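You operate a simulated robot arm through the tools that you are given. There is no shell and no other tool.

You run a simulated robot arm. Do the job below in one go: nothing can be reset, and whatever is moved stays where it is left.

Task
Set the green and red dials to 1 and switch their lamps on.
Fine: on the dimmer pack; leave its other dials and switches.

The check looks at the end state, three seconds after you hand in, the way a careful person would. Anything else that was tipped, shoved, dropped, spilled or broken makes it a failure.

Robot
A 6-joint arm with a two-finger parallel gripper, fixed in place. Base frame: the origin is at the foot of the arm, x ahead of it, y to its left, z up. Units: m, degrees, N and s.
With the tool pointing down near the work surface it reaches from about 0.26 to 0.68 m from the base axis. Its first joint turns from -66.0 to 66.0 degrees. Payload 2.9 kg.
Tool frame: the origin (TCP) lies between the finger pads and is the grasp point; the fingertips stand 0.03 m ahead of it; z points along the fingers, y is the line along which they close. Largest opening 0.11 m; finger width 0.02, thickness 0.01; the body of the gripper, 0.048 by 0.112 m, starts 0.055 m behind the TCP.
Orientation is that of the tool frame in the base frame, as a unit quaternion [x, y, z, w]. With the fingers straight down and closing along the base's y, the tool's x points along the base's -x, its y along +y and its z along -z.

Tools
- The arm moves only by the tool step_arm. Its argument "deltas" is a list of rows, each an object (a shift or turn left out is 0, a gripper value left out holds the last) with "translation": the shift along the tool's x, y, z in m, a list of three; "dr": the turn, a rotation vector about the tool's x, y, z in degrees, a list of three; "gripper": the finger opening in m, from 0 to 0.11. In form: [{"translation": [x, y, z], "dr": [rx, ry, rz], "gripper": gripper}, ...]. A call has 1 to 20 rows; each row shifts and turns the commanded pose from where the row before left it, along the tool's axes as they then stand. Rows are played at 5 a second. More than 0.05 m and 8.6 degrees between two rows, or a gripper value outside its range, and nothing of the call is played. Where a pose cannot be reached the arm comes as near as it can. A force on the tool above 40 N (or 10 N above the force at the start of the call, whichever is more), or a blocked arm, ends the call early, and 0.2 s more pass. The fingers move at their own pace (about 0.108 m/s each) and stop on an object; they squeeze with about 34 N. The grip force told is the motor's: it shows also when the fingers shut on nothing. Time passes only in rows, and 0.2 s behind the last, so rows that do not move let the fingers close. It gives the time, the measured TCP pose, the force on the tool (base axes), the opening and the grip force at its end, in the units of the frame above (readings bear some noise), with the torque about the TCP (base axes, N m) and any sound that the robot's microphone picked up.
- Cameras (640 x 400 px; columns grow to the right, rows downward): "scene" is fixed at [0.0701, 0.4237, 1.3906]; the picture's right is [-0.84, -0.55, 0.00], its down [-0.29, 0.44, -0.85] and it looks along [0.47, -0.71, -0.52] (base axes); focal length 336 px, centre (320, 200). "wrist" rides on the gripper at [0.072, 0.017, -0.103] in the tool frame; the picture's right is [-0.23, 0.97, 0.00], its down [-0.76, -0.18, -0.62] and it looks along [-0.61, -0.14, 0.78] (tool axes); focal length 222 px, centre (320, 200).
- camera(camera): a new picture of that camera. No time passes.
- point_at(camera, pixels): for up to 12 pixels [column, row] of the newest picture of that camera ("zoom" is the newest enlarged one), the place [x, y, z] in the base frame of the surface seen there, good to about 0.002 m. No time passes.
- enlarge(camera, box): a new picture of the part [left, top, right, bottom] of that camera's present view, enlarged. No time passes.
- close_job(): hands the job in; it is judged then, once.

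Leave the gripper open and the arm clear of the work at the hand-in unless told otherwise.

The tools are called after ">>>" as name(argument=value, ...) on one line, values as JSON. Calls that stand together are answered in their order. step_arm: Moves the arm, as the interface text tells. Its arguments: {"type":"object","properties":{"deltas":{"type":"array","items":{"type":"object","properties":{"translation":{"type":"array","items":{"type":"number"}},"dr":{"type":"array","items":{"type":"number"}},"gripper":{"type":"number"}}}}},"required":["deltas"]} The other tools are called the same way: camera (camera) takes a picture; point_at (camera, pixels) gives the place of the surface under pixels of a picture; enlarge (camera, box) takes an enlarged picture of a part of a camera's view; close_job () hands the job in.

At the start:

```text
time_s: 0.0
position: [0.4061, -0.1542, 1.0999]
tcp_rot: [0.0, 1.0, -0.001, 0.0]
ft_force: [0.2, -0.3, 0.0]
moment: [0.02, 0.04, 0.0]
opening: 0.1101
gripper_force: 0.0
```

scene: 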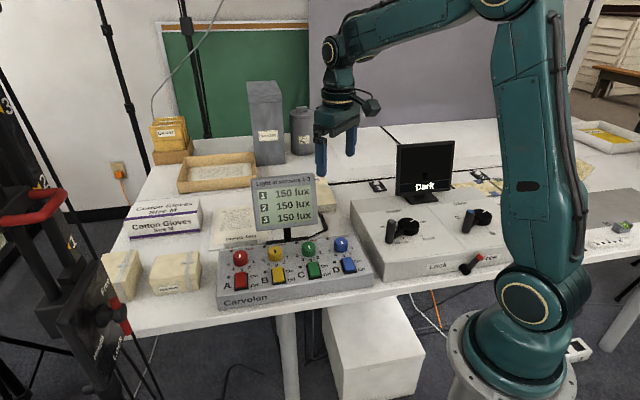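
wrist: 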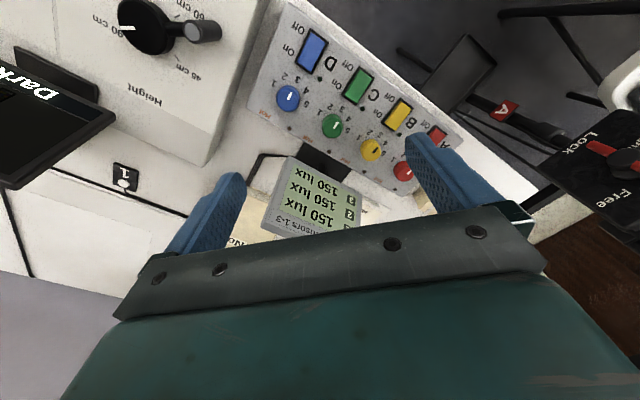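

The dimmer pack (grey box "Carvolon") is at about (295,275) in the scene picture, with red, yellow, green and blue dials and switches below them. I'll enlarge it in both views.

>>> enlarge(camera="scene", box=[200, 220, 390, 320])

>>> enlarge(camera="wrist", box=[240, 0, 480, 200])

```text
3.37 times, centred on (295, 270) of scene
```

zoom: 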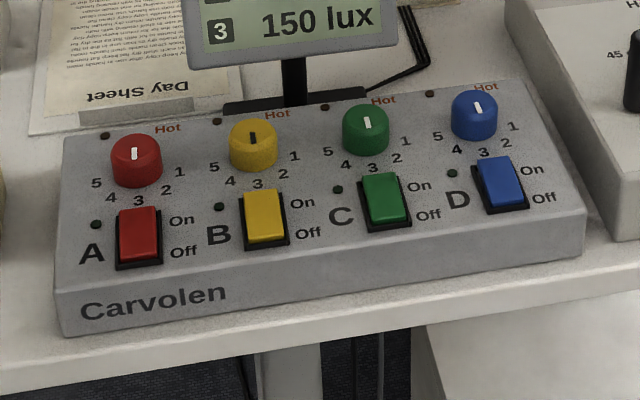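

```text
2.00 times, centred on (360, 100) of wrist
```

zoom: 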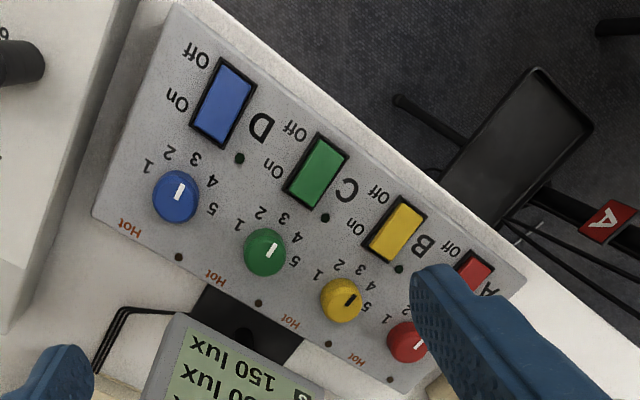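

The wrist view shows each dial scale running 1 to 5 around the side near the switches. I'll enlarge the scene again and measure the positions of the dials, switches and box corners.

>>> enlarge(camera="scene", box=[200, 220, 390, 320])

>>> point_at(camera="zoom", pixels=[[135, 148], [253, 132], [366, 117], [474, 102], [139, 215], [139, 250], [383, 180], [386, 218], [70, 270], [575, 215], [70, 150], [525, 90]])

>>> point_at(camera="wrist", pixels=[[289, 97], [333, 125], [371, 150], [403, 172], [312, 50], [358, 86], [399, 116], [437, 135], [310, 170], [320, 205], [300, 160], [420, 190]])

```text
3.37 times, centred on (295, 270) of scene
```

zoom: 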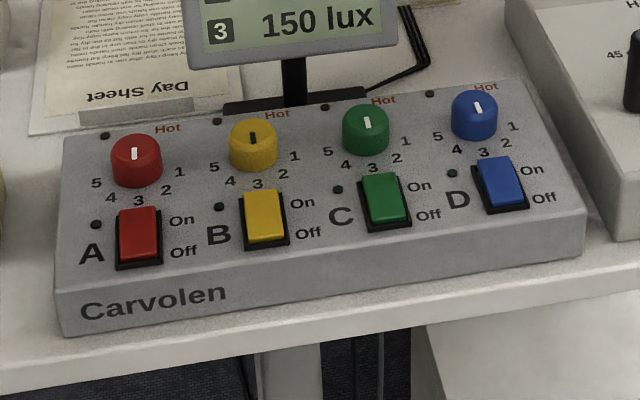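

```text
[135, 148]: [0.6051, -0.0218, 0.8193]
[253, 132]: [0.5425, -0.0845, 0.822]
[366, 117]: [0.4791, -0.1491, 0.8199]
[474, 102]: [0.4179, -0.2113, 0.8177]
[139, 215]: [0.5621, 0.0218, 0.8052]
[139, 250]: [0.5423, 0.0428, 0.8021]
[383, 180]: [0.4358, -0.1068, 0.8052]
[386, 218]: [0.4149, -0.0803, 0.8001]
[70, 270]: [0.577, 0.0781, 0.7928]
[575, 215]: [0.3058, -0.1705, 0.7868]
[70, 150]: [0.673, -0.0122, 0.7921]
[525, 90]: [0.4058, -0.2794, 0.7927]
```

```text
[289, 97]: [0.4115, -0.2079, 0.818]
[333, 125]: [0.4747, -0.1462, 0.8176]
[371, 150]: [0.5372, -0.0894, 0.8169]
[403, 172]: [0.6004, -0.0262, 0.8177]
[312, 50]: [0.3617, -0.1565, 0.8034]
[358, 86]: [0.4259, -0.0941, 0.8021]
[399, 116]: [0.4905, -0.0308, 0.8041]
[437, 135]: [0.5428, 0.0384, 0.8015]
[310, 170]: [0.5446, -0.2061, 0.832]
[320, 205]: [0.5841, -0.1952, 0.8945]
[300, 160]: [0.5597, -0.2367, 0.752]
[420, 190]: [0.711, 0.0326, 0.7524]
```

The box top sits at z≈0.792 and the dial tops at ≈0.818. The row of dials runs at about 45° in the base frame. Next I'll measure the display's corners and the other tall objects nearby, so the arm can get closer without touching them.

>>> point_at(camera="scene", pixels=[[254, 182], [312, 178], [318, 222], [260, 228], [287, 236], [410, 228], [390, 232], [425, 160], [470, 262], [360, 205]])

>>> step_arm(deltas=[{"translation": [0.01, 0.006, 0.02]}, {"translation": [0.01, 0.006, 0.03]}, {"translation": [0.01, 0.006, 0.03]}, {"translation": [0.01, 0.006, 0.03]}, {"translation": [0.01, 0.006, 0.03]}, {}])

>>> camera(camera="wrist")

```text
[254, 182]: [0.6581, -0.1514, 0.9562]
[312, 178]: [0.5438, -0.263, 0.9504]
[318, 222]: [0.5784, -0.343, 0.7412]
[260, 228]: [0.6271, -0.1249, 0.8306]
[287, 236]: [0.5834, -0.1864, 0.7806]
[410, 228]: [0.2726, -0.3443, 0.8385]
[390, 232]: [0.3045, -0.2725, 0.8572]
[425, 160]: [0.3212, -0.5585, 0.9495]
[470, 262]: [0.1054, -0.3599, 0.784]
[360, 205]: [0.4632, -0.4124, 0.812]
```

```text
time_s: 1.4
position: [0.3557, -0.1256, 0.9593]
tcp_rot: [0.0, 1.0, 0.0, 0.0]
ft_force: [0.5, 0.4, -0.2]
moment: [-0.02, 0.03, 0.01]
opening: 0.1097
gripper_force: 0.1
```

```text
taken
```

wrist: 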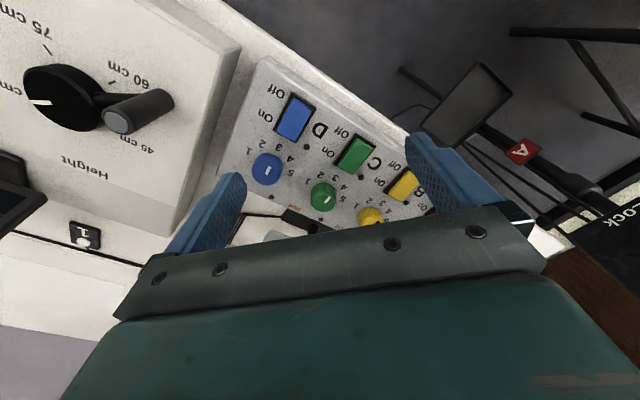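

>>> enlarge(camera="wrist", box=[230, 50, 430, 230])

```text
2.22 times, centred on (330, 140) of wrist
```

zoom: 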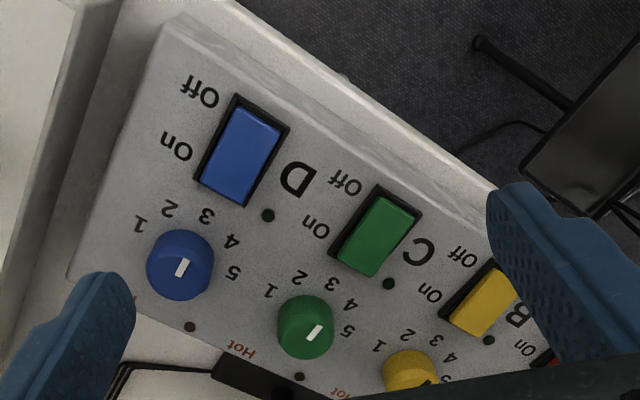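

Green's mark seems to point toward 3. I'll check the marks and rockers closely with tight zooms on each dial.

>>> enlarge(camera="scene", box=[215, 240, 295, 305])

>>> enlarge(camera="scene", box=[280, 230, 360, 295])

>>> enlarge(camera="wrist", box=[290, 120, 390, 220])

```text
6.15 times, centred on (255, 272) of scene
```

zoom: 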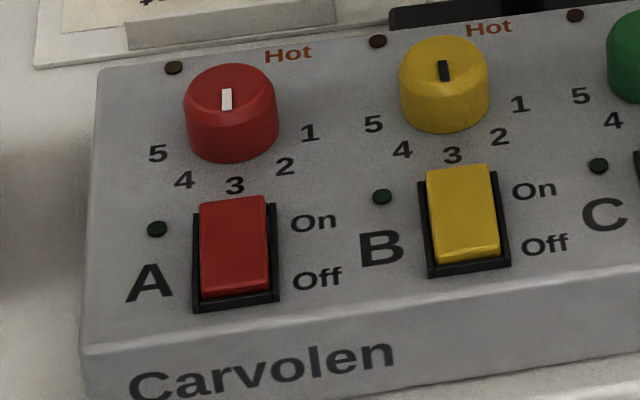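

```text
6.15 times, centred on (320, 262) of scene
```

zoom: 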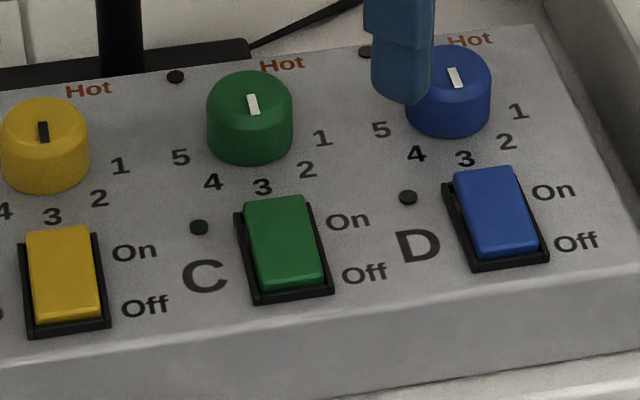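

```text
4.00 times, centred on (340, 170) of wrist
```

zoom: 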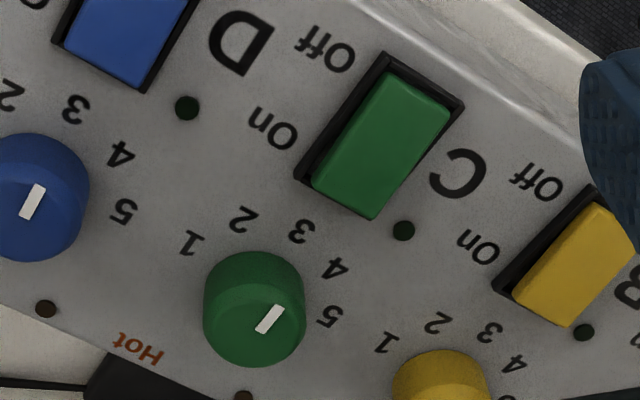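

All four rockers look Off, with the On end standing high and the pilot dots dark. The red and green marks both point near 3. I'll measure the numerals, mark ends and rocker ends around green in this wrist zoom.

>>> point_at(camera="zoom", pixels=[[190, 243], [244, 219], [300, 231], [335, 268], [330, 315], [259, 332], [282, 308], [212, 330], [302, 325], [252, 360], [340, 190], [420, 95]])

```text
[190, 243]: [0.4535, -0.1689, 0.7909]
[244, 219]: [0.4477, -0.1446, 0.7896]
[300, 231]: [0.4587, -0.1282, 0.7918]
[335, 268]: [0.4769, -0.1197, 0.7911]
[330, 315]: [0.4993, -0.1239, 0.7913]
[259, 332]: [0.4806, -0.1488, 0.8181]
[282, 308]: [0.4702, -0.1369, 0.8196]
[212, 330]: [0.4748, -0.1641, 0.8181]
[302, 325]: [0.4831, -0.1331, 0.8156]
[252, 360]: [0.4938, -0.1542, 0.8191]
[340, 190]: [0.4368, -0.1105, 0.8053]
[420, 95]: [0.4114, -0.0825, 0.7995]
```

From the numerals, green's centre is about (0.480, -0.150), with 3 at a base heading of ≈134° and 1 at ≈213°. Setting it to 1 takes roughly an 80° counterclockwise turn seen from above. I'll turn the tool 40° clockwise first so the turn is centred, narrow the fingers, and go above the green dial while staying high.

>>> step_arm(deltas=[{"dr": [0, 0, 8], "gripper": 0.065}, {"dr": [0, 0, 8]}, {"dr": [0, 0, 8]}, {"dr": [0, 0, 8]}, {"dr": [0, 0, 8]}, {"translation": [-0.028, 0.0153, 0]}, {"translation": [-0.028, 0.0153, 0]}, {"translation": [-0.028, 0.0153, 0]}, {"translation": [-0.027, 0.0153, 0]}, {}, {}])

>>> camera(camera="wrist")

>>> enlarge(camera="scene", box=[200, 150, 400, 310])

```text
time_s: 3.8
position: [0.4766, -0.1489, 0.9608]
tcp_rot: [0.342, 0.94, 0.0, 0.0]
ft_force: [0.5, 0.1, 0.1]
moment: [0.06, -0.01, -0.01]
opening: 0.065
gripper_force: 0.1
```

```text
taken
```

wrist: 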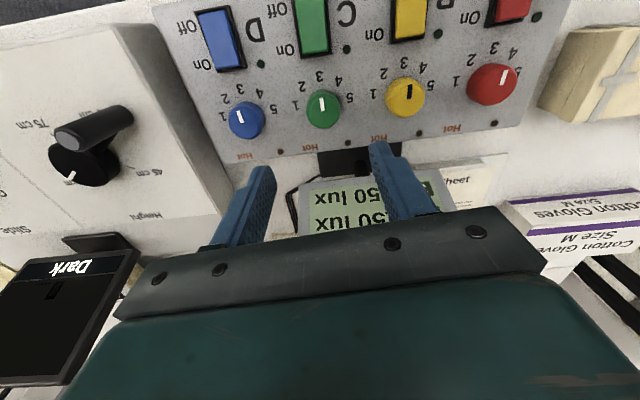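

```text
2.50 times, centred on (300, 230) of scene
```

zoom: 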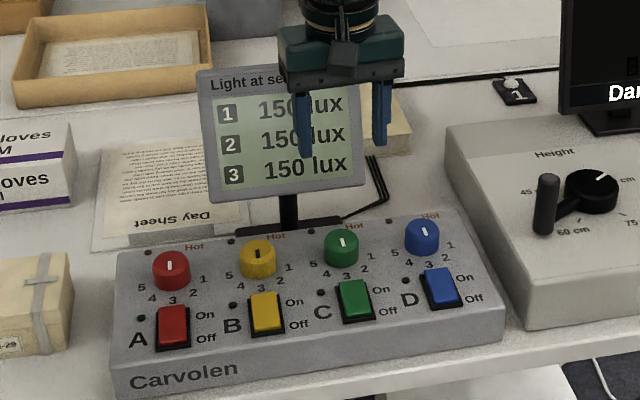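

The tool is now aligned with the row. I'll zoom the wrist view on the dials, since all four are visible and well aligned.

>>> enlarge(camera="wrist", box=[220, 50, 380, 150])

>>> point_at(camera="zoom", pixels=[[405, 245], [406, 190], [345, 225], [468, 225], [408, 275], [408, 222], [300, 225], [325, 158], [398, 105], [470, 127], [505, 195], [340, 370]])

>>> enlarge(camera="wrist", box=[420, 20, 560, 140])

```text
4.00 times, centred on (300, 100) of wrist
```

zoom: 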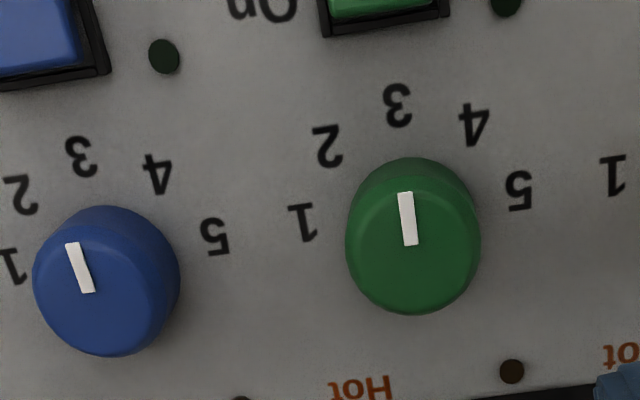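

```text
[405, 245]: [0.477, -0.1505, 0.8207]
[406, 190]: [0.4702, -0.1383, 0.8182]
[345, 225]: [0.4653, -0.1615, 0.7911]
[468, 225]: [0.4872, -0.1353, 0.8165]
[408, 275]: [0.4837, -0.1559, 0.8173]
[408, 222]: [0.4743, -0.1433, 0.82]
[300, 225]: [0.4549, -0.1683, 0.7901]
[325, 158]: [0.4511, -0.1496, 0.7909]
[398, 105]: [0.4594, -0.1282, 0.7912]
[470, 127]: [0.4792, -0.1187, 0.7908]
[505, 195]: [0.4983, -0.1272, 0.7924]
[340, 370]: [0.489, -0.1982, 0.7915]
```

```text
3.33 times, centred on (490, 80) of wrist
```

zoom: 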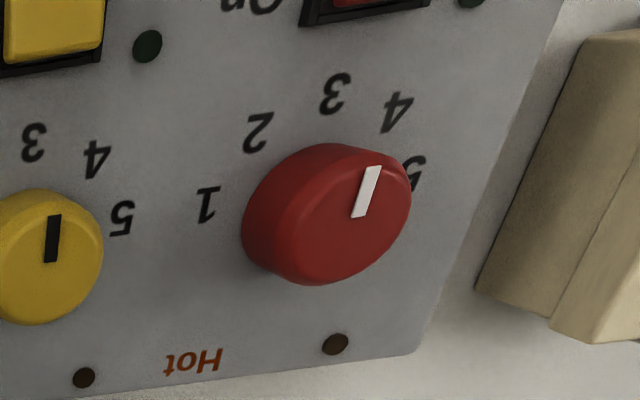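

Green's mark is practically on 3, and the dial centre is about (0.479, -0.150). I'll line up over it and descend with a 0.065 m opening until the tips straddle the knob, about 4 mm above the panel.

>>> step_arm(deltas=[{"translation": [-0.0025, 0.0007, 0.02]}, {"translation": [0, 0, 0.025]}, {"translation": [0, 0, 0.025]}, {"translation": [0, 0, 0.025]}, {"translation": [0, 0, 0.015]}, {"translation": [0, 0, 0.01]}, {"translation": [0, 0, 0.01]}, {"translation": [0, 0, 0.005]}, {}])

>>> camera(camera="wrist")

>>> enlarge(camera="scene", box=[250, 180, 370, 290])

```text
time_s: 5.8
position: [0.4827, -0.1506, 0.8247]
tcp_rot: [0.342, 0.94, 0.0, 0.0]
ft_force: [0.7, -0.2, -0.2]
moment: [0.01, -0.04, 0.04]
opening: 0.0651
gripper_force: 0.0
```

```text
taken
```

wrist: 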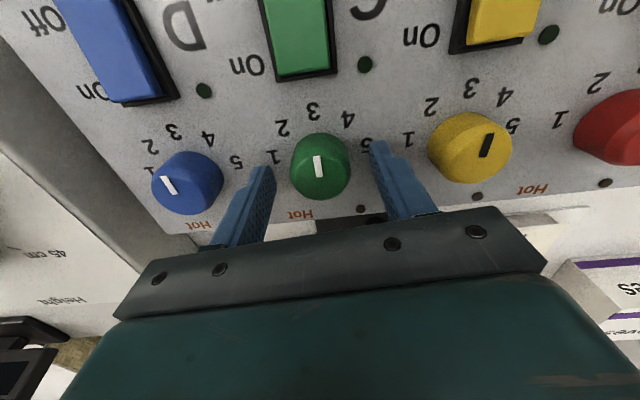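

```text
3.64 times, centred on (310, 235) of scene
```

zoom: 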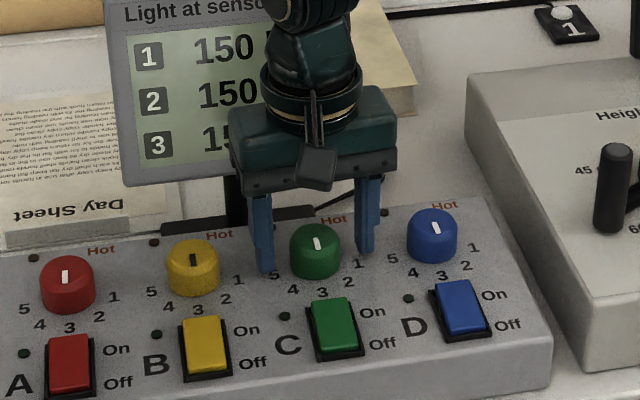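

The fingers straddle the green knob with no contact. The measured pose is ~3 mm off my target, so I'll re-measure the knob from this close view.

>>> enlarge(camera="wrist", box=[240, 90, 400, 230])

```text
2.86 times, centred on (320, 160) of wrist
```

zoom: 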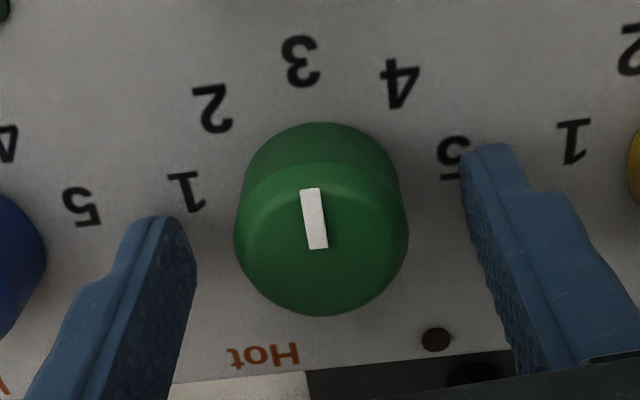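

>>> point_at(camera="zoom", pixels=[[321, 240], [240, 238], [403, 231], [322, 308], [320, 172], [318, 246], [311, 190], [188, 192], [212, 108], [300, 62], [400, 84], [452, 157]])

```text
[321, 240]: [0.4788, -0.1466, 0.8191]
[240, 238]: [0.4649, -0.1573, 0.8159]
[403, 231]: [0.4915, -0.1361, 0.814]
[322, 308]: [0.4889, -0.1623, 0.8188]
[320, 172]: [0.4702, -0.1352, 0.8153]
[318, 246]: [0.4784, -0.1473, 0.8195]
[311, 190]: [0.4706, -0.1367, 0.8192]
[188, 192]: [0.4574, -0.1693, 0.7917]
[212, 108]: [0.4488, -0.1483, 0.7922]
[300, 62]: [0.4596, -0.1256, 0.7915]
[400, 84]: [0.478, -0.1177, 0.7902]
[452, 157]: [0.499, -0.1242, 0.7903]
```

The knob centre comes out at about (0.479, -0.148). I'll shift ~4 mm along tool x to centre it, then close onto the knob.

>>> step_arm(deltas=[{"translation": [0.0042, -0.0006, 0]}, {}, {"gripper": 0.05}, {"gripper": 0.04}, {"gripper": 0.028}, {}, {}])

>>> enlarge(camera="wrist", box=[240, 90, 400, 230])

```text
time_s: 7.4
position: [0.4786, -0.1465, 0.8254]
tcp_rot: [0.34, 0.94, 0.001, 0.0]
ft_force: [9.2, 11.6, -2.8]
moment: [0.29, -0.54, 0.08]
opening: 0.0367
gripper_force: 45.2
```

```text
2.86 times, centred on (320, 160) of wrist
```

zoom: 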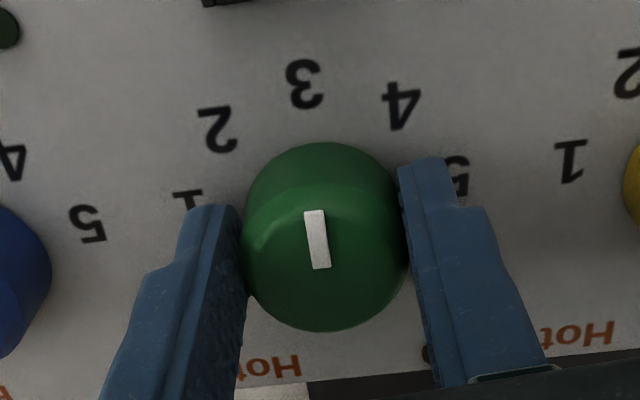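

I've gripped at 0.037 m, the knob's diameter. There's a ~15 N sideways push along tool +y, so I'll relax it with a small shift and then turn 16° counterclockwise as a test.

>>> step_arm(deltas=[{"translation": [0, 0.001, 0]}, {}])

>>> step_arm(deltas=[{"dr": [0, 0, -4]}, {"dr": [0, 0, -4]}, {"dr": [0, 0, -4]}, {"dr": [0, 0, -4]}, {}])

>>> enlarge(camera="scene", box=[250, 180, 370, 290])

```text
time_s: 8.0
position: [0.4789, -0.1472, 0.8253]
tcp_rot: [0.342, 0.94, 0.0, 0.001]
ft_force: [6.6, 9.2, -1.9]
moment: [0.0, -0.89, 0.06]
opening: 0.037
gripper_force: 44.8
```

```text
time_s: 9.2
position: [0.4787, -0.1481, 0.825]
tcp_rot: [0.208, 0.978, -0.001, -0.001]
ft_force: [1.1, -0.9, -7.7]
moment: [-0.3, -0.86, -0.02]
opening: 0.0369
gripper_force: 45.1
```

```text
3.64 times, centred on (310, 235) of scene
```

zoom: 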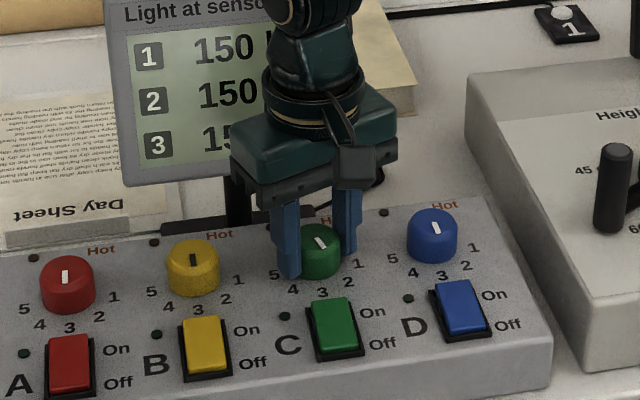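

The mark moved toward 2 and the forces are low, so I'll continue turning to a total of 72°.

>>> step_arm(deltas=[{"dr": [0, 0, -5]}, {"dr": [0, 0, -5]}, {"dr": [0, 0, -5]}, {"dr": [0, 0, -5]}, {"dr": [0, 0, -5]}, {"dr": [0, 0, -5]}, {"dr": [0, 0, -5]}, {"dr": [0, 0, -5]}, {"dr": [0, 0, -5]}, {"dr": [0, 0, -5]}, {"dr": [0, 0, -6]}, {}])

>>> enlarge(camera="scene", box=[270, 200, 350, 265])

>>> enlarge(camera="wrist", box=[240, 90, 400, 230])

```text
time_s: 11.8
position: [0.4783, -0.1504, 0.8264]
tcp_rot: [-0.272, 0.962, -0.004, -0.001]
ft_force: [5.2, -30.9, -18.9]
moment: [-0.8, -0.23, -0.09]
opening: 0.0367
gripper_force: 45.2
```

```text
6.15 times, centred on (310, 232) of scene
```

zoom: 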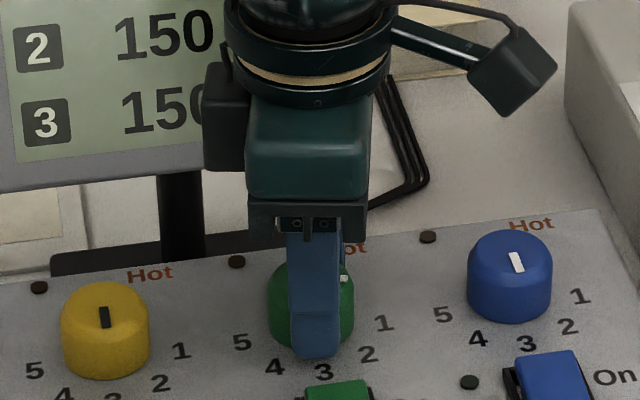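

```text
2.86 times, centred on (320, 160) of wrist
```

zoom: 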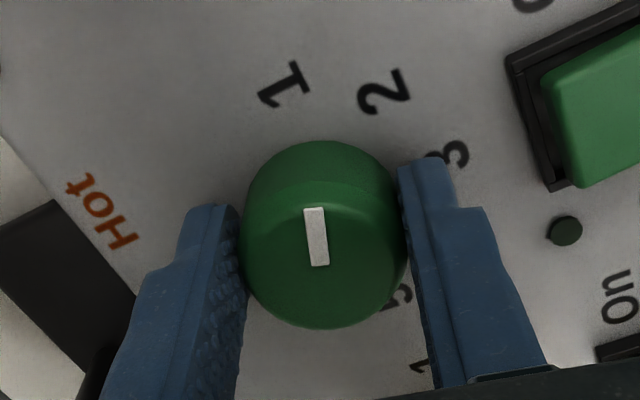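

The grip hasn't slipped, since the mark is at the same place in the wrist view. Numeral 1 needs to move about 18 px (≈8°) more to lie where 3 lay at the start. There's 31 N of side force along -y, so I'll relieve it with a 2 mm shift and then turn the last 8°.

>>> step_arm(deltas=[{"translation": [0.0006, -0.001, 0]}, {"translation": [0.0005, -0.0007, 0]}, {}])

>>> step_arm(deltas=[{"dr": [0, 0, -4]}, {"dr": [0, 0, -4]}, {}, {}])

>>> enlarge(camera="wrist", box=[240, 90, 400, 230])

```text
time_s: 12.6
position: [0.4781, -0.1502, 0.8256]
tcp_rot: [-0.275, 0.962, -0.001, -0.001]
ft_force: [9.7, -23.2, -11.0]
moment: [-1.22, 0.51, -0.04]
opening: 0.0368
gripper_force: 45.0
```

```text
time_s: 13.6
position: [0.48, -0.1506, 0.8252]
tcp_rot: [-0.341, 0.94, -0.004, 0.0]
ft_force: [11.5, -22.0, -1.8]
moment: [-1.25, 0.41, -0.07]
opening: 0.0367
gripper_force: 45.1
```

```text
2.86 times, centred on (320, 160) of wrist
```

zoom: 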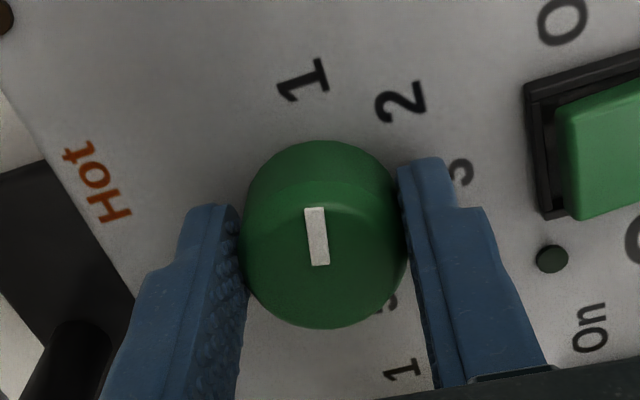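

Numeral 1 now sits at (302,80), where 3 was at the start. Before opening, I'll relieve the ~24 N sideways force by shifting along tool -y.

>>> step_arm(deltas=[{"translation": [0, -0.001, 0]}, {"translation": [0, -0.001, 0]}, {"translation": [0, -0.001, 0]}, {}])

```text
time_s: 14.6
position: [0.4798, -0.1516, 0.8244]
tcp_rot: [-0.342, 0.94, 0.0, -0.002]
ft_force: [-12.8, -10.0, 25.0]
moment: [-0.35, 0.69, 0.04]
opening: 0.0364
gripper_force: 44.6
```

The side force along the closing line is gone. There's 25 N of upward force, so I'll ease up 1 mm and then open to 0.055.

>>> step_arm(deltas=[{"translation": [0, 0, -0.001]}, {"gripper": 0.045}, {"gripper": 0.056}, {}])

>>> step_arm(deltas=[{"translation": [0, 0, -0.01]}, {"translation": [0, 0, -0.02]}, {"translation": [0, 0, -0.03]}, {"translation": [0, 0, -0.03]}, {"translation": [0, 0, -0.03]}, {}])

>>> enlarge(camera="scene", box=[215, 215, 375, 320])

>>> camera(camera="wrist")

```text
time_s: 15.6
position: [0.4799, -0.1511, 0.8258]
tcp_rot: [-0.342, 0.94, -0.001, 0.001]
ft_force: [0.5, 0.2, 0.4]
moment: [0.01, -0.02, 0.01]
opening: 0.0563
gripper_force: 0.0
```

```text
time_s: 17.0
position: [0.4795, -0.1508, 0.946]
tcp_rot: [-0.343, 0.939, 0.0, 0.0]
ft_force: [-0.6, -0.3, -0.2]
moment: [-0.01, 0.02, -0.01]
opening: 0.0564
gripper_force: 0.0
```

```text
3.81 times, centred on (295, 268) of scene
```

zoom: 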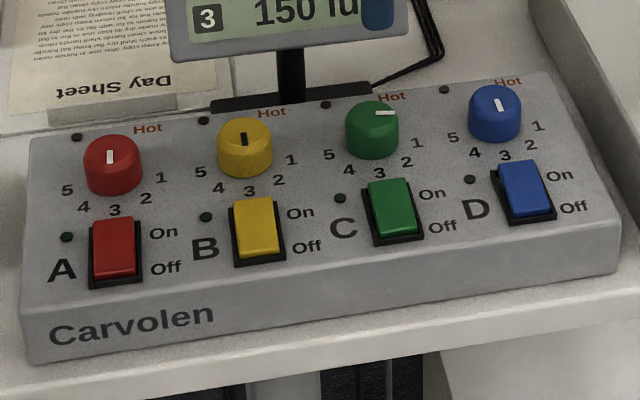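

```text
taken
```

wrist: 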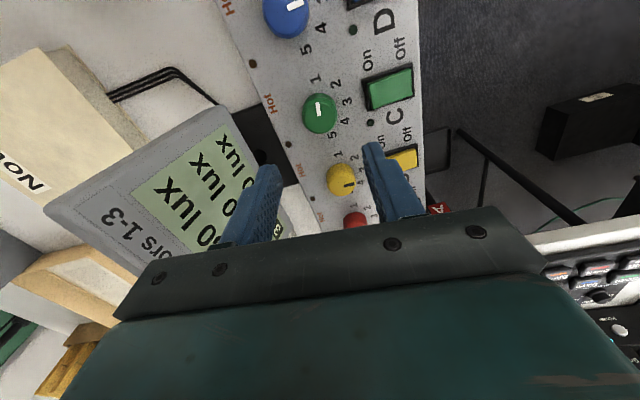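

The green mark now points right, toward 1. I'll zoom the wrist view and measure the mark and numerals.

>>> enlarge(camera="wrist", box=[260, 60, 380, 160])

>>> enlarge(camera="scene", box=[285, 230, 345, 270])

```text
4.00 times, centred on (320, 110) of wrist
```

zoom: 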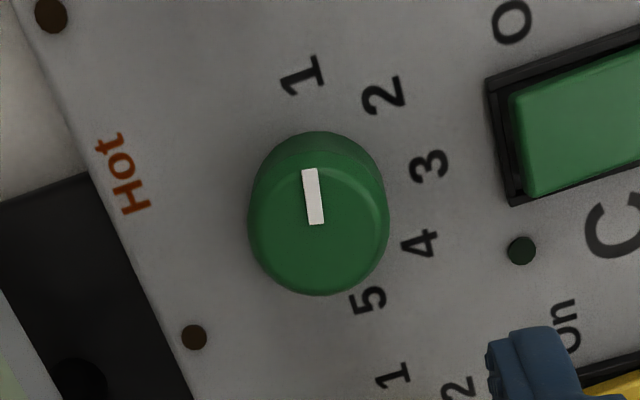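

```text
10.00 times, centred on (315, 250) of scene
```

zoom: 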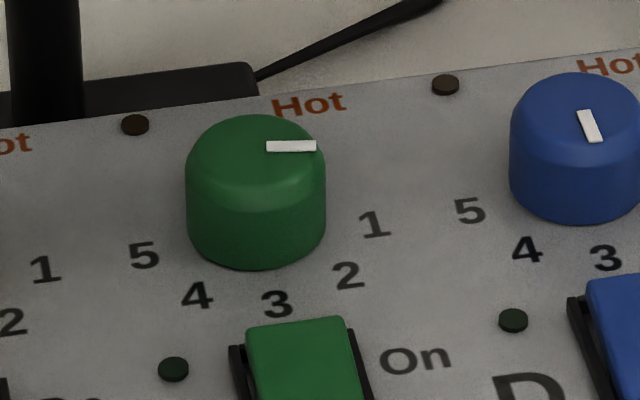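

From the scene zoom, the mark direction (48,-1) is parallel to the direction from dial centre to numeral 1 (119,-2), so green is on 1. Next I'll measure the green rocker in the wrist view before pressing its On end.

>>> enlarge(camera="wrist", box=[340, 50, 440, 130])

```text
5.00 times, centred on (390, 90) of wrist
```

zoom: 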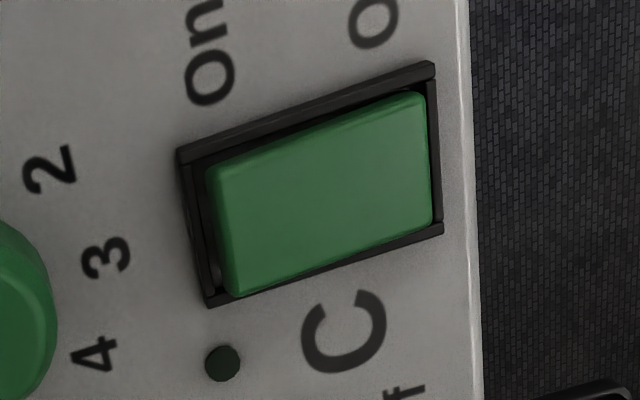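

>>> point_at(camera="zoom", pixels=[[185, 155], [212, 303], [432, 68], [438, 230], [216, 175], [240, 290], [418, 100], [426, 220], [245, 230], [280, 218], [325, 200], [400, 170]])

```text
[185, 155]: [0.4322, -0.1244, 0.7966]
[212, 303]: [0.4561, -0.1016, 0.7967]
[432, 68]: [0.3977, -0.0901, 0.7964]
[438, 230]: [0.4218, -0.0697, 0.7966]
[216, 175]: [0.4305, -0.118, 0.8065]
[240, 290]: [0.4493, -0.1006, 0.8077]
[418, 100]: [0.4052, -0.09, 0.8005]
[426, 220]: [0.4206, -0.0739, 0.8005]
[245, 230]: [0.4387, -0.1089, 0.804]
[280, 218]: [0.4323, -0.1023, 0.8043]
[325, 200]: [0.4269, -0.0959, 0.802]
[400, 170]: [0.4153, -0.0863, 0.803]
```

The green rocker's On end is high (z≈0.807, centre (0.440,-0.109)) and its Off end is low (0.8005), so it's Off. I'll turn 5° to line up with the row, close the fingers, move over a point 5 mm in from the On edge (0.4365,-0.106), and come down to just above it.

>>> step_arm(deltas=[{"dr": [0, 0, -5], "gripper": 0.0}, {"translation": [-0.0004, 0.02, 0]}, {"translation": [-0.0005, 0.021, 0]}, {"translation": [-0.0005, 0.0212, 0]}, {}, {"translation": [0, 0, 0.03]}, {"translation": [0, 0, 0.03]}, {"translation": [0, 0, 0.025]}, {"translation": [0, 0, 0.011]}, {}, {}])

>>> camera(camera="wrist")

>>> enlarge(camera="scene", box=[270, 220, 370, 300])

```text
time_s: 19.4
position: [0.4384, -0.106, 0.8511]
tcp_rot: [-0.382, 0.924, 0.0, 0.0]
ft_force: [-1.3, 0.3, 0.4]
moment: [-0.03, 0.02, 0.0]
opening: 0.0
gripper_force: 34.3
```

```text
taken
```

wrist: 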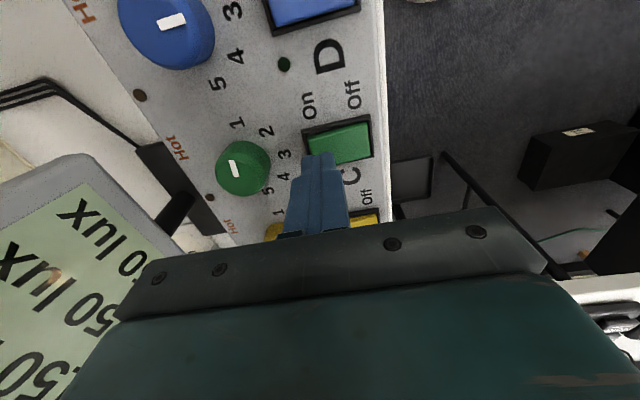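

```text
5.00 times, centred on (320, 260) of scene
```

zoom: 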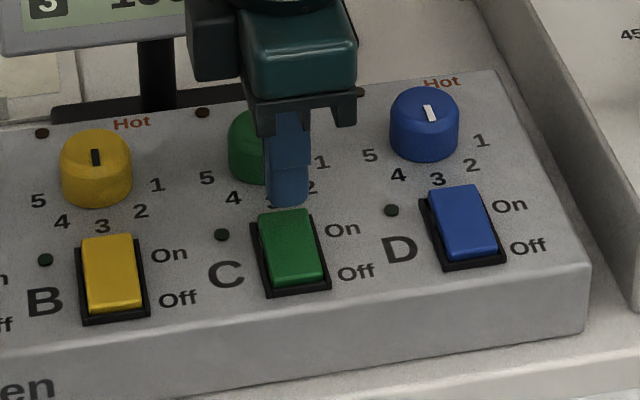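

The closed fingertips are right above the On end of the green rocker, with the tip about 14 mm up. I'll shift 2 mm inward and press down in small steps.

>>> step_arm(deltas=[{"translation": [0, 0.002, 0.004]}, {"translation": [0, 0, 0.006]}, {"translation": [0, 0, 0.002]}, {"translation": [0, 0, 0.002]}, {"translation": [0, 0, 0.002]}, {"translation": [0, 0, 0.002]}, {"translation": [0, 0, 0.001]}, {}])

>>> enlarge(camera="scene", box=[270, 220, 370, 300])

```text
time_s: 21.2
position: [0.4363, -0.1066, 0.832]
tcp_rot: [-0.382, 0.924, -0.001, 0.001]
ft_force: [-3.6, -4.8, 24.7]
moment: [0.01, 0.27, 0.07]
opening: 0.0
gripper_force: 33.9
```

```text
5.00 times, centred on (320, 260) of scene
```

zoom: 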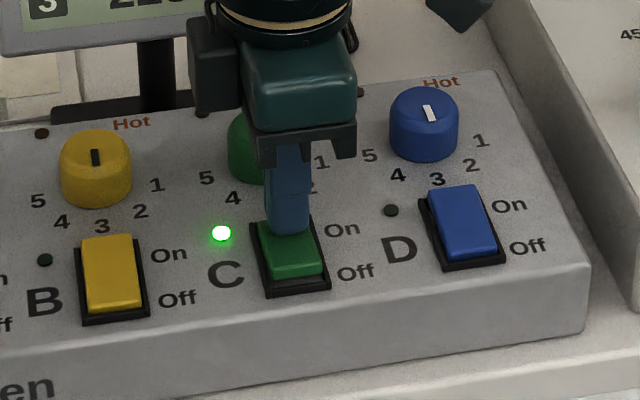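

The green pilot light next to C came on and the rocker flipped. I'll lift straight up and check that it stays.

>>> step_arm(deltas=[{"translation": [0, 0, -0.01]}, {"translation": [0, 0, -0.03]}, {"translation": [0, 0, -0.04]}, {"translation": [0, 0, -0.04]}, {}])

>>> camera(camera="scene")

>>> enlarge(camera="scene", box=[205, 165, 385, 315])

```text
time_s: 22.4
position: [0.4365, -0.1062, 0.9531]
tcp_rot: [-0.383, 0.924, -0.001, -0.001]
ft_force: [-0.6, 0.2, 0.0]
moment: [0.02, -0.03, -0.03]
opening: 0.0
gripper_force: 33.8
```

```text
taken
```

scene: 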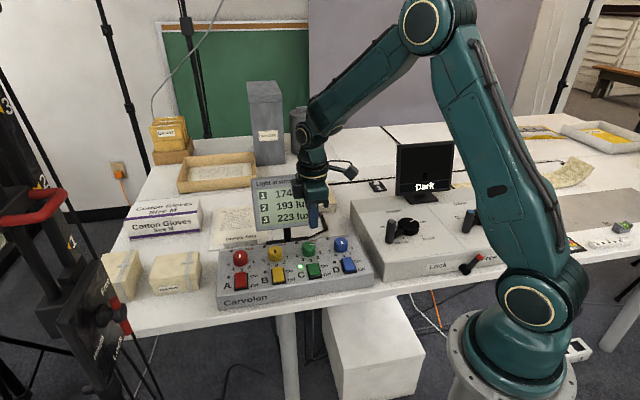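

```text
2.67 times, centred on (295, 240) of scene
```

zoom: 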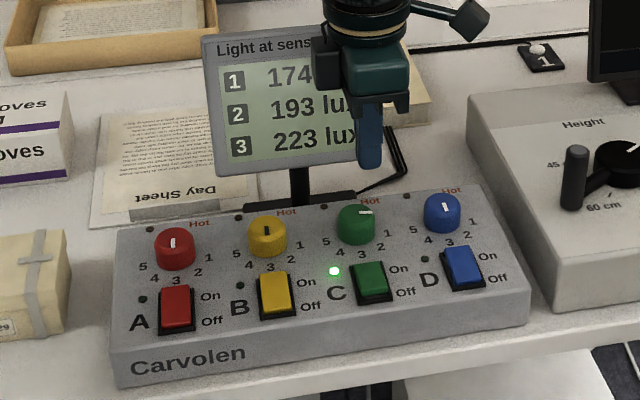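

Green's lamp is on and the lux readings rose. Now red. I'll turn the tool back 85° at height, open to 0.065, and move above the red dial at about (0.605,-0.0245).

>>> step_arm(deltas=[{"dr": [0, 0, 8], "translation": [0, 0, -0.015], "gripper": 0.065}, {"dr": [0, 0, 8]}, {"dr": [0, 0, 8]}, {"dr": [0, 0, 8]}, {"dr": [0, 0, 8]}, {"dr": [0, 0, 8]}, {"dr": [0, 0, 8]}, {"dr": [0, 0, 8]}, {"dr": [0, 0, 8]}, {"dr": [0, 0, 8]}, {"dr": [0, 0, 5]}, {"translation": [-0.0153, 0.0342, 0]}, {"translation": [-0.0153, 0.0342, 0]}, {"translation": [-0.0153, 0.0342, 0]}, {"translation": [-0.0153, 0.0342, 0]}, {"translation": [-0.0153, 0.0342, 0]}, {}, {}])

>>> camera(camera="wrist")

>>> enlarge(camera="wrist", box=[240, 20, 400, 160])

```text
time_s: 26.2
position: [0.604, -0.0212, 0.9671]
tcp_rot: [0.342, 0.94, 0.001, 0.0]
ft_force: [-0.4, 0.0, 0.0]
moment: [0.02, -0.01, -0.01]
opening: 0.0649
gripper_force: 0.1
```

```text
taken
```

wrist: 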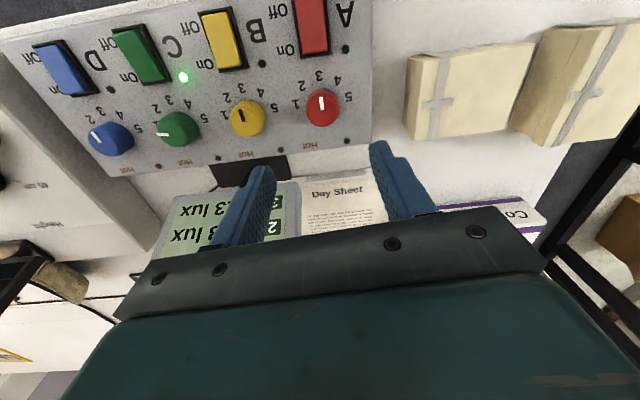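

```text
2.86 times, centred on (320, 90) of wrist
```

zoom: 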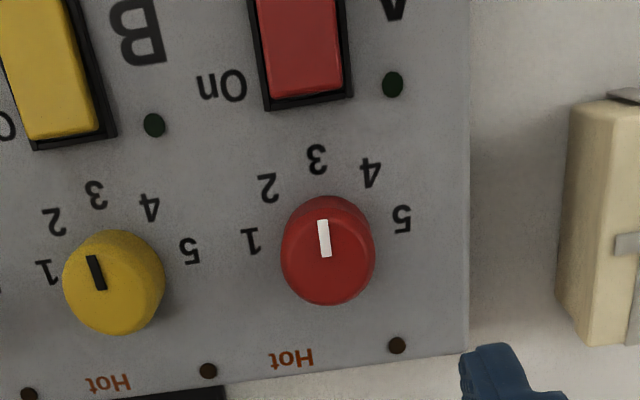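

Red's mark also points at 3. I'll measure the red dial here.

>>> point_at(camera="zoom", pixels=[[326, 258], [321, 221], [285, 255], [371, 251], [328, 300], [250, 241], [316, 159], [402, 219], [268, 98], [350, 90], [290, 80], [395, 345]])

```text
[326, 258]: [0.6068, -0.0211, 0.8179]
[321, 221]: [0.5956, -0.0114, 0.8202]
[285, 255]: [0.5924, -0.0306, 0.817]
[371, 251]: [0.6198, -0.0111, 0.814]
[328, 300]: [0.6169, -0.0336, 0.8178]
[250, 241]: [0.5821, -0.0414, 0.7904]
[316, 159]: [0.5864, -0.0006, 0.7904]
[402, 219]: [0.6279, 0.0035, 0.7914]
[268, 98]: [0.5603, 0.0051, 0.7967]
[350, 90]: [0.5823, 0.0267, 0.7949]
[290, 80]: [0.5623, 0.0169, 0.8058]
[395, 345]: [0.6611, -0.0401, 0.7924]
```

Red's centre is about (0.606,-0.0213). I'll descend over it, stopping just above the panel with the fingers open.

>>> step_arm(deltas=[{"translation": [-0.0008, 0.0006, 0.02]}, {"translation": [0, 0, 0.025]}, {"translation": [0, 0, 0.025]}, {"translation": [0, 0, 0.025]}, {"translation": [0, 0, 0.02]}, {"translation": [0, 0, 0.01]}, {"translation": [0, 0, 0.01]}, {"translation": [0, 0, 0.006]}, {}, {}])

>>> enlarge(camera="wrist", box=[240, 90, 400, 230])

>>> point_at(camera="zoom", pixels=[[321, 240], [240, 238], [403, 231], [322, 308], [320, 172]])

```text
time_s: 28.4
position: [0.6054, -0.0233, 0.8244]
tcp_rot: [0.342, 0.94, -0.001, 0.0]
ft_force: [0.7, 0.2, 0.3]
moment: [-0.01, 0.02, 0.01]
opening: 0.0649
gripper_force: 0.1
```

```text
2.86 times, centred on (320, 160) of wrist
```

zoom: 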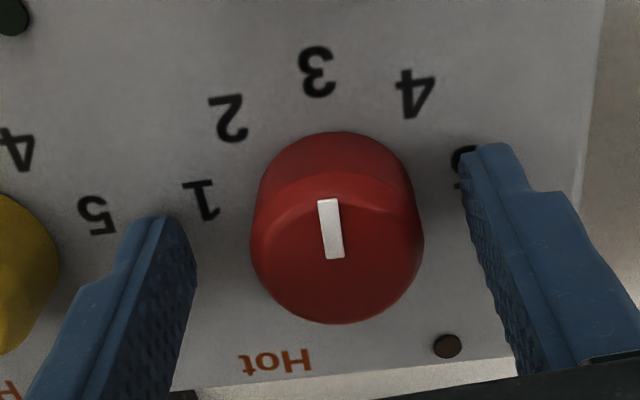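

```text
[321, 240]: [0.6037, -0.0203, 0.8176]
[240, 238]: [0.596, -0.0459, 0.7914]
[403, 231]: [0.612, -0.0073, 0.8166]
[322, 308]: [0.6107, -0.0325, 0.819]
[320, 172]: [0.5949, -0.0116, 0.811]
```

The knob sits right of centre in the view (centre at x≈337 versus ≈320 when symmetric), so I'll shift ~3 mm along tool +y and then close on it.

>>> step_arm(deltas=[{"translation": [-0.0007, 0.003, 0]}, {}, {"gripper": 0.05}, {"gripper": 0.04}, {"gripper": 0.028}, {}, {}])

>>> enlarge(camera="wrist", box=[240, 90, 400, 230])

```text
time_s: 30.0
position: [0.6078, -0.0215, 0.8229]
tcp_rot: [0.342, 0.94, 0.0, 0.0]
ft_force: [4.6, 2.5, -2.5]
moment: [-0.04, -0.39, 0.04]
opening: 0.0372
gripper_force: 45.1
```

```text
2.86 times, centred on (320, 160) of wrist
```

zoom: 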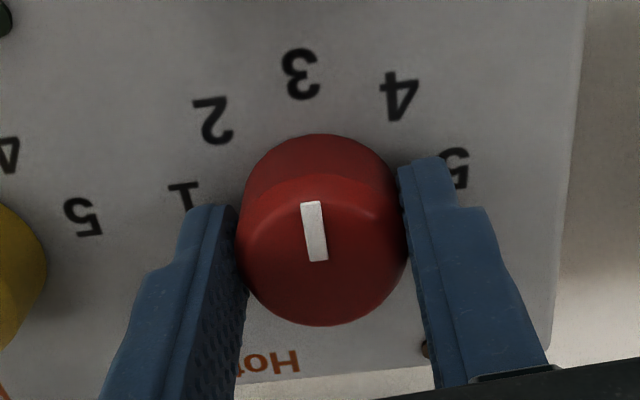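

The grip is clean with little side force. The mark is aligned with 3, which is at (300,74) in this view. I'll turn 40° counterclockwise and check.

>>> step_arm(deltas=[{"dr": [0, 0, -5]}, {"dr": [0, 0, -5]}, {"dr": [0, 0, -5]}, {"dr": [0, 0, -5]}, {"dr": [0, 0, -5]}, {"dr": [0, 0, -5]}, {"dr": [0, 0, -5]}, {"dr": [0, 0, -5]}, {}])

>>> enlarge(camera="wrist", box=[240, 90, 400, 230])

```text
time_s: 32.0
position: [0.6068, -0.0218, 0.8244]
tcp_rot: [0.0, 1.0, 0.001, -0.002]
ft_force: [3.2, -7.6, -11.8]
moment: [-0.21, -0.54, -0.03]
opening: 0.0374
gripper_force: 44.7
```

```text
2.86 times, centred on (320, 160) of wrist
```

zoom: 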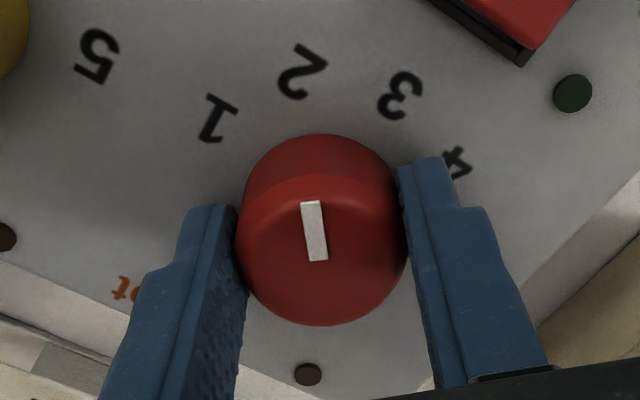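

After 40°, numeral 2 lies at (300,72), where 3 was, so the spacing is exactly 40°. I'll make a slight relief shift and turn the remaining 40°.

>>> step_arm(deltas=[{"translation": [0, -0.0007, 0]}, {"dr": [0, 0, -5]}, {"dr": [0, 0, -5]}, {"dr": [0, 0, -5]}, {"dr": [0, 0, -5]}, {"dr": [0, 0, -5]}, {"dr": [0, 0, -5]}, {"dr": [0, 0, -5]}, {"dr": [0, 0, -5]}, {}, {}])

>>> enlarge(camera="wrist", box=[240, 90, 400, 230])

```text
time_s: 34.4
position: [0.6074, -0.0215, 0.8254]
tcp_rot: [-0.342, 0.94, -0.001, -0.001]
ft_force: [0.1, -13.5, -17.8]
moment: [-0.24, -0.15, -0.01]
opening: 0.0369
gripper_force: 44.4
```

```text
2.86 times, centred on (320, 160) of wrist
```

zoom: 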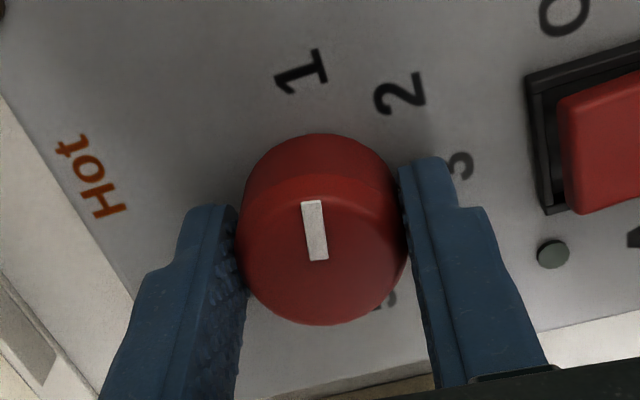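

Numeral 1 is now at (300,72), so red is on 1. I'll relieve the small side force, open, and lift.

>>> step_arm(deltas=[{"translation": [0, -0.001, 0]}, {}, {"gripper": 0.045}, {"gripper": 0.056}, {}, {"translation": [0, 0, -0.01]}, {"translation": [0, 0, -0.03]}, {"translation": [0, 0, -0.04]}, {"translation": [0, 0, -0.045]}, {}])

>>> camera(camera="wrist")

>>> enlarge(camera="scene", box=[210, 235, 270, 275])

>>> enlarge(camera="wrist", box=[270, 50, 430, 170])

```text
time_s: 36.6
position: [0.6108, -0.0205, 0.9482]
tcp_rot: [-0.343, 0.94, 0.0, 0.0]
ft_force: [-0.8, 0.1, 0.1]
moment: [0.04, -0.02, -0.01]
opening: 0.0556
gripper_force: 0.1
```

```text
taken
```

wrist: 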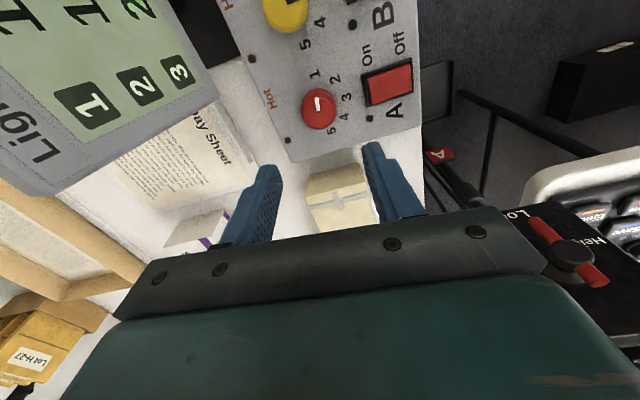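

```text
10.00 times, centred on (240, 255) of scene
```

zoom: 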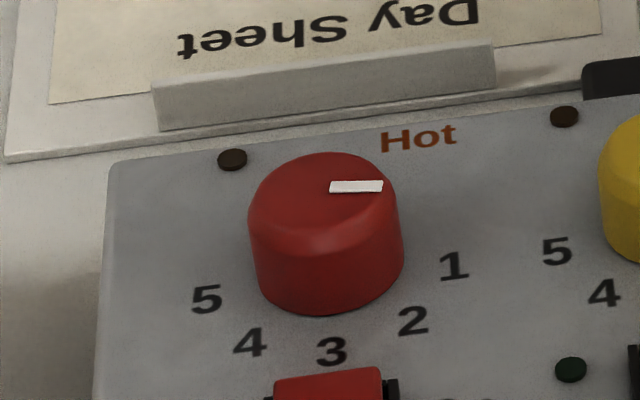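

```text
3.33 times, centred on (350, 110) of wrist
```

zoom: 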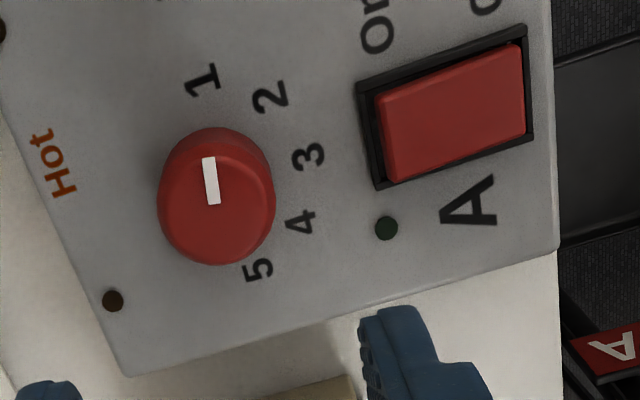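

Red's mark aims at 1. Next I'll measure the red rocker.

>>> point_at(camera="zoom", pixels=[[380, 98], [396, 176], [516, 46], [522, 130], [360, 84], [380, 187], [525, 28], [532, 142], [400, 130], [440, 115]])

```text
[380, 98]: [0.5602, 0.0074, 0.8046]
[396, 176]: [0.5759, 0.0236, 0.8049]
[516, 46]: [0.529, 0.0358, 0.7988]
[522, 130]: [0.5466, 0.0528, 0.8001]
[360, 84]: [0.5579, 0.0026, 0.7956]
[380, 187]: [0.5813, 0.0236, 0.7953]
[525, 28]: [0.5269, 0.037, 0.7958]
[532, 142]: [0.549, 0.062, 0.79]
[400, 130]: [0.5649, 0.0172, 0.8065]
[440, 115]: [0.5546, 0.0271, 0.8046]
```

The red On end is high (z≈0.805, centre (0.568,0.0155)), so red is Off. I'll do the same as for green: turn 5°, close the fingers, go to about (0.5635,0.0195), and stop above it.

>>> step_arm(deltas=[{"dr": [0, 0, -5], "gripper": 0.0}, {"translation": [0.001, 0.02, 0]}, {"translation": [0.001, 0.02, 0]}, {"translation": [0.0015, 0.0208, 0]}, {}, {"translation": [0, 0, 0.03]}, {"translation": [0, 0, 0.03]}, {"translation": [0, 0, 0.025]}, {"translation": [0, 0, 0.012]}, {}, {}, {}])

>>> enlarge(camera="wrist", box=[220, 60, 420, 240])

>>> enlarge(camera="scene", box=[205, 230, 305, 310])

```text
time_s: 39.2
position: [0.5634, 0.0195, 0.8537]
tcp_rot: [-0.382, 0.924, 0.0, -0.001]
ft_force: [0.4, 0.1, 1.0]
moment: [-0.01, 0.01, 0.01]
opening: 0.0003
gripper_force: 33.9
```

```text
2.22 times, centred on (320, 150) of wrist
```

zoom: 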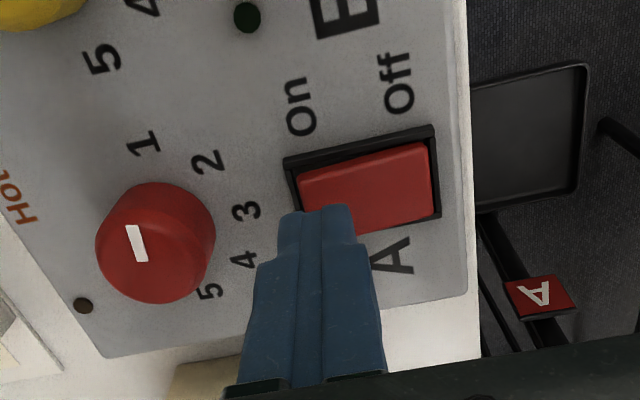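

```text
5.00 times, centred on (255, 270) of scene
```

zoom: 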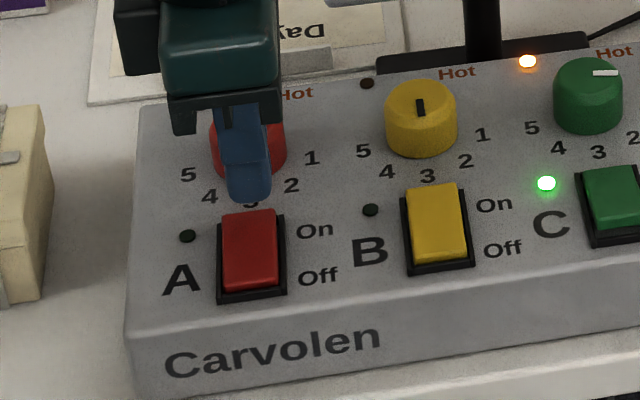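

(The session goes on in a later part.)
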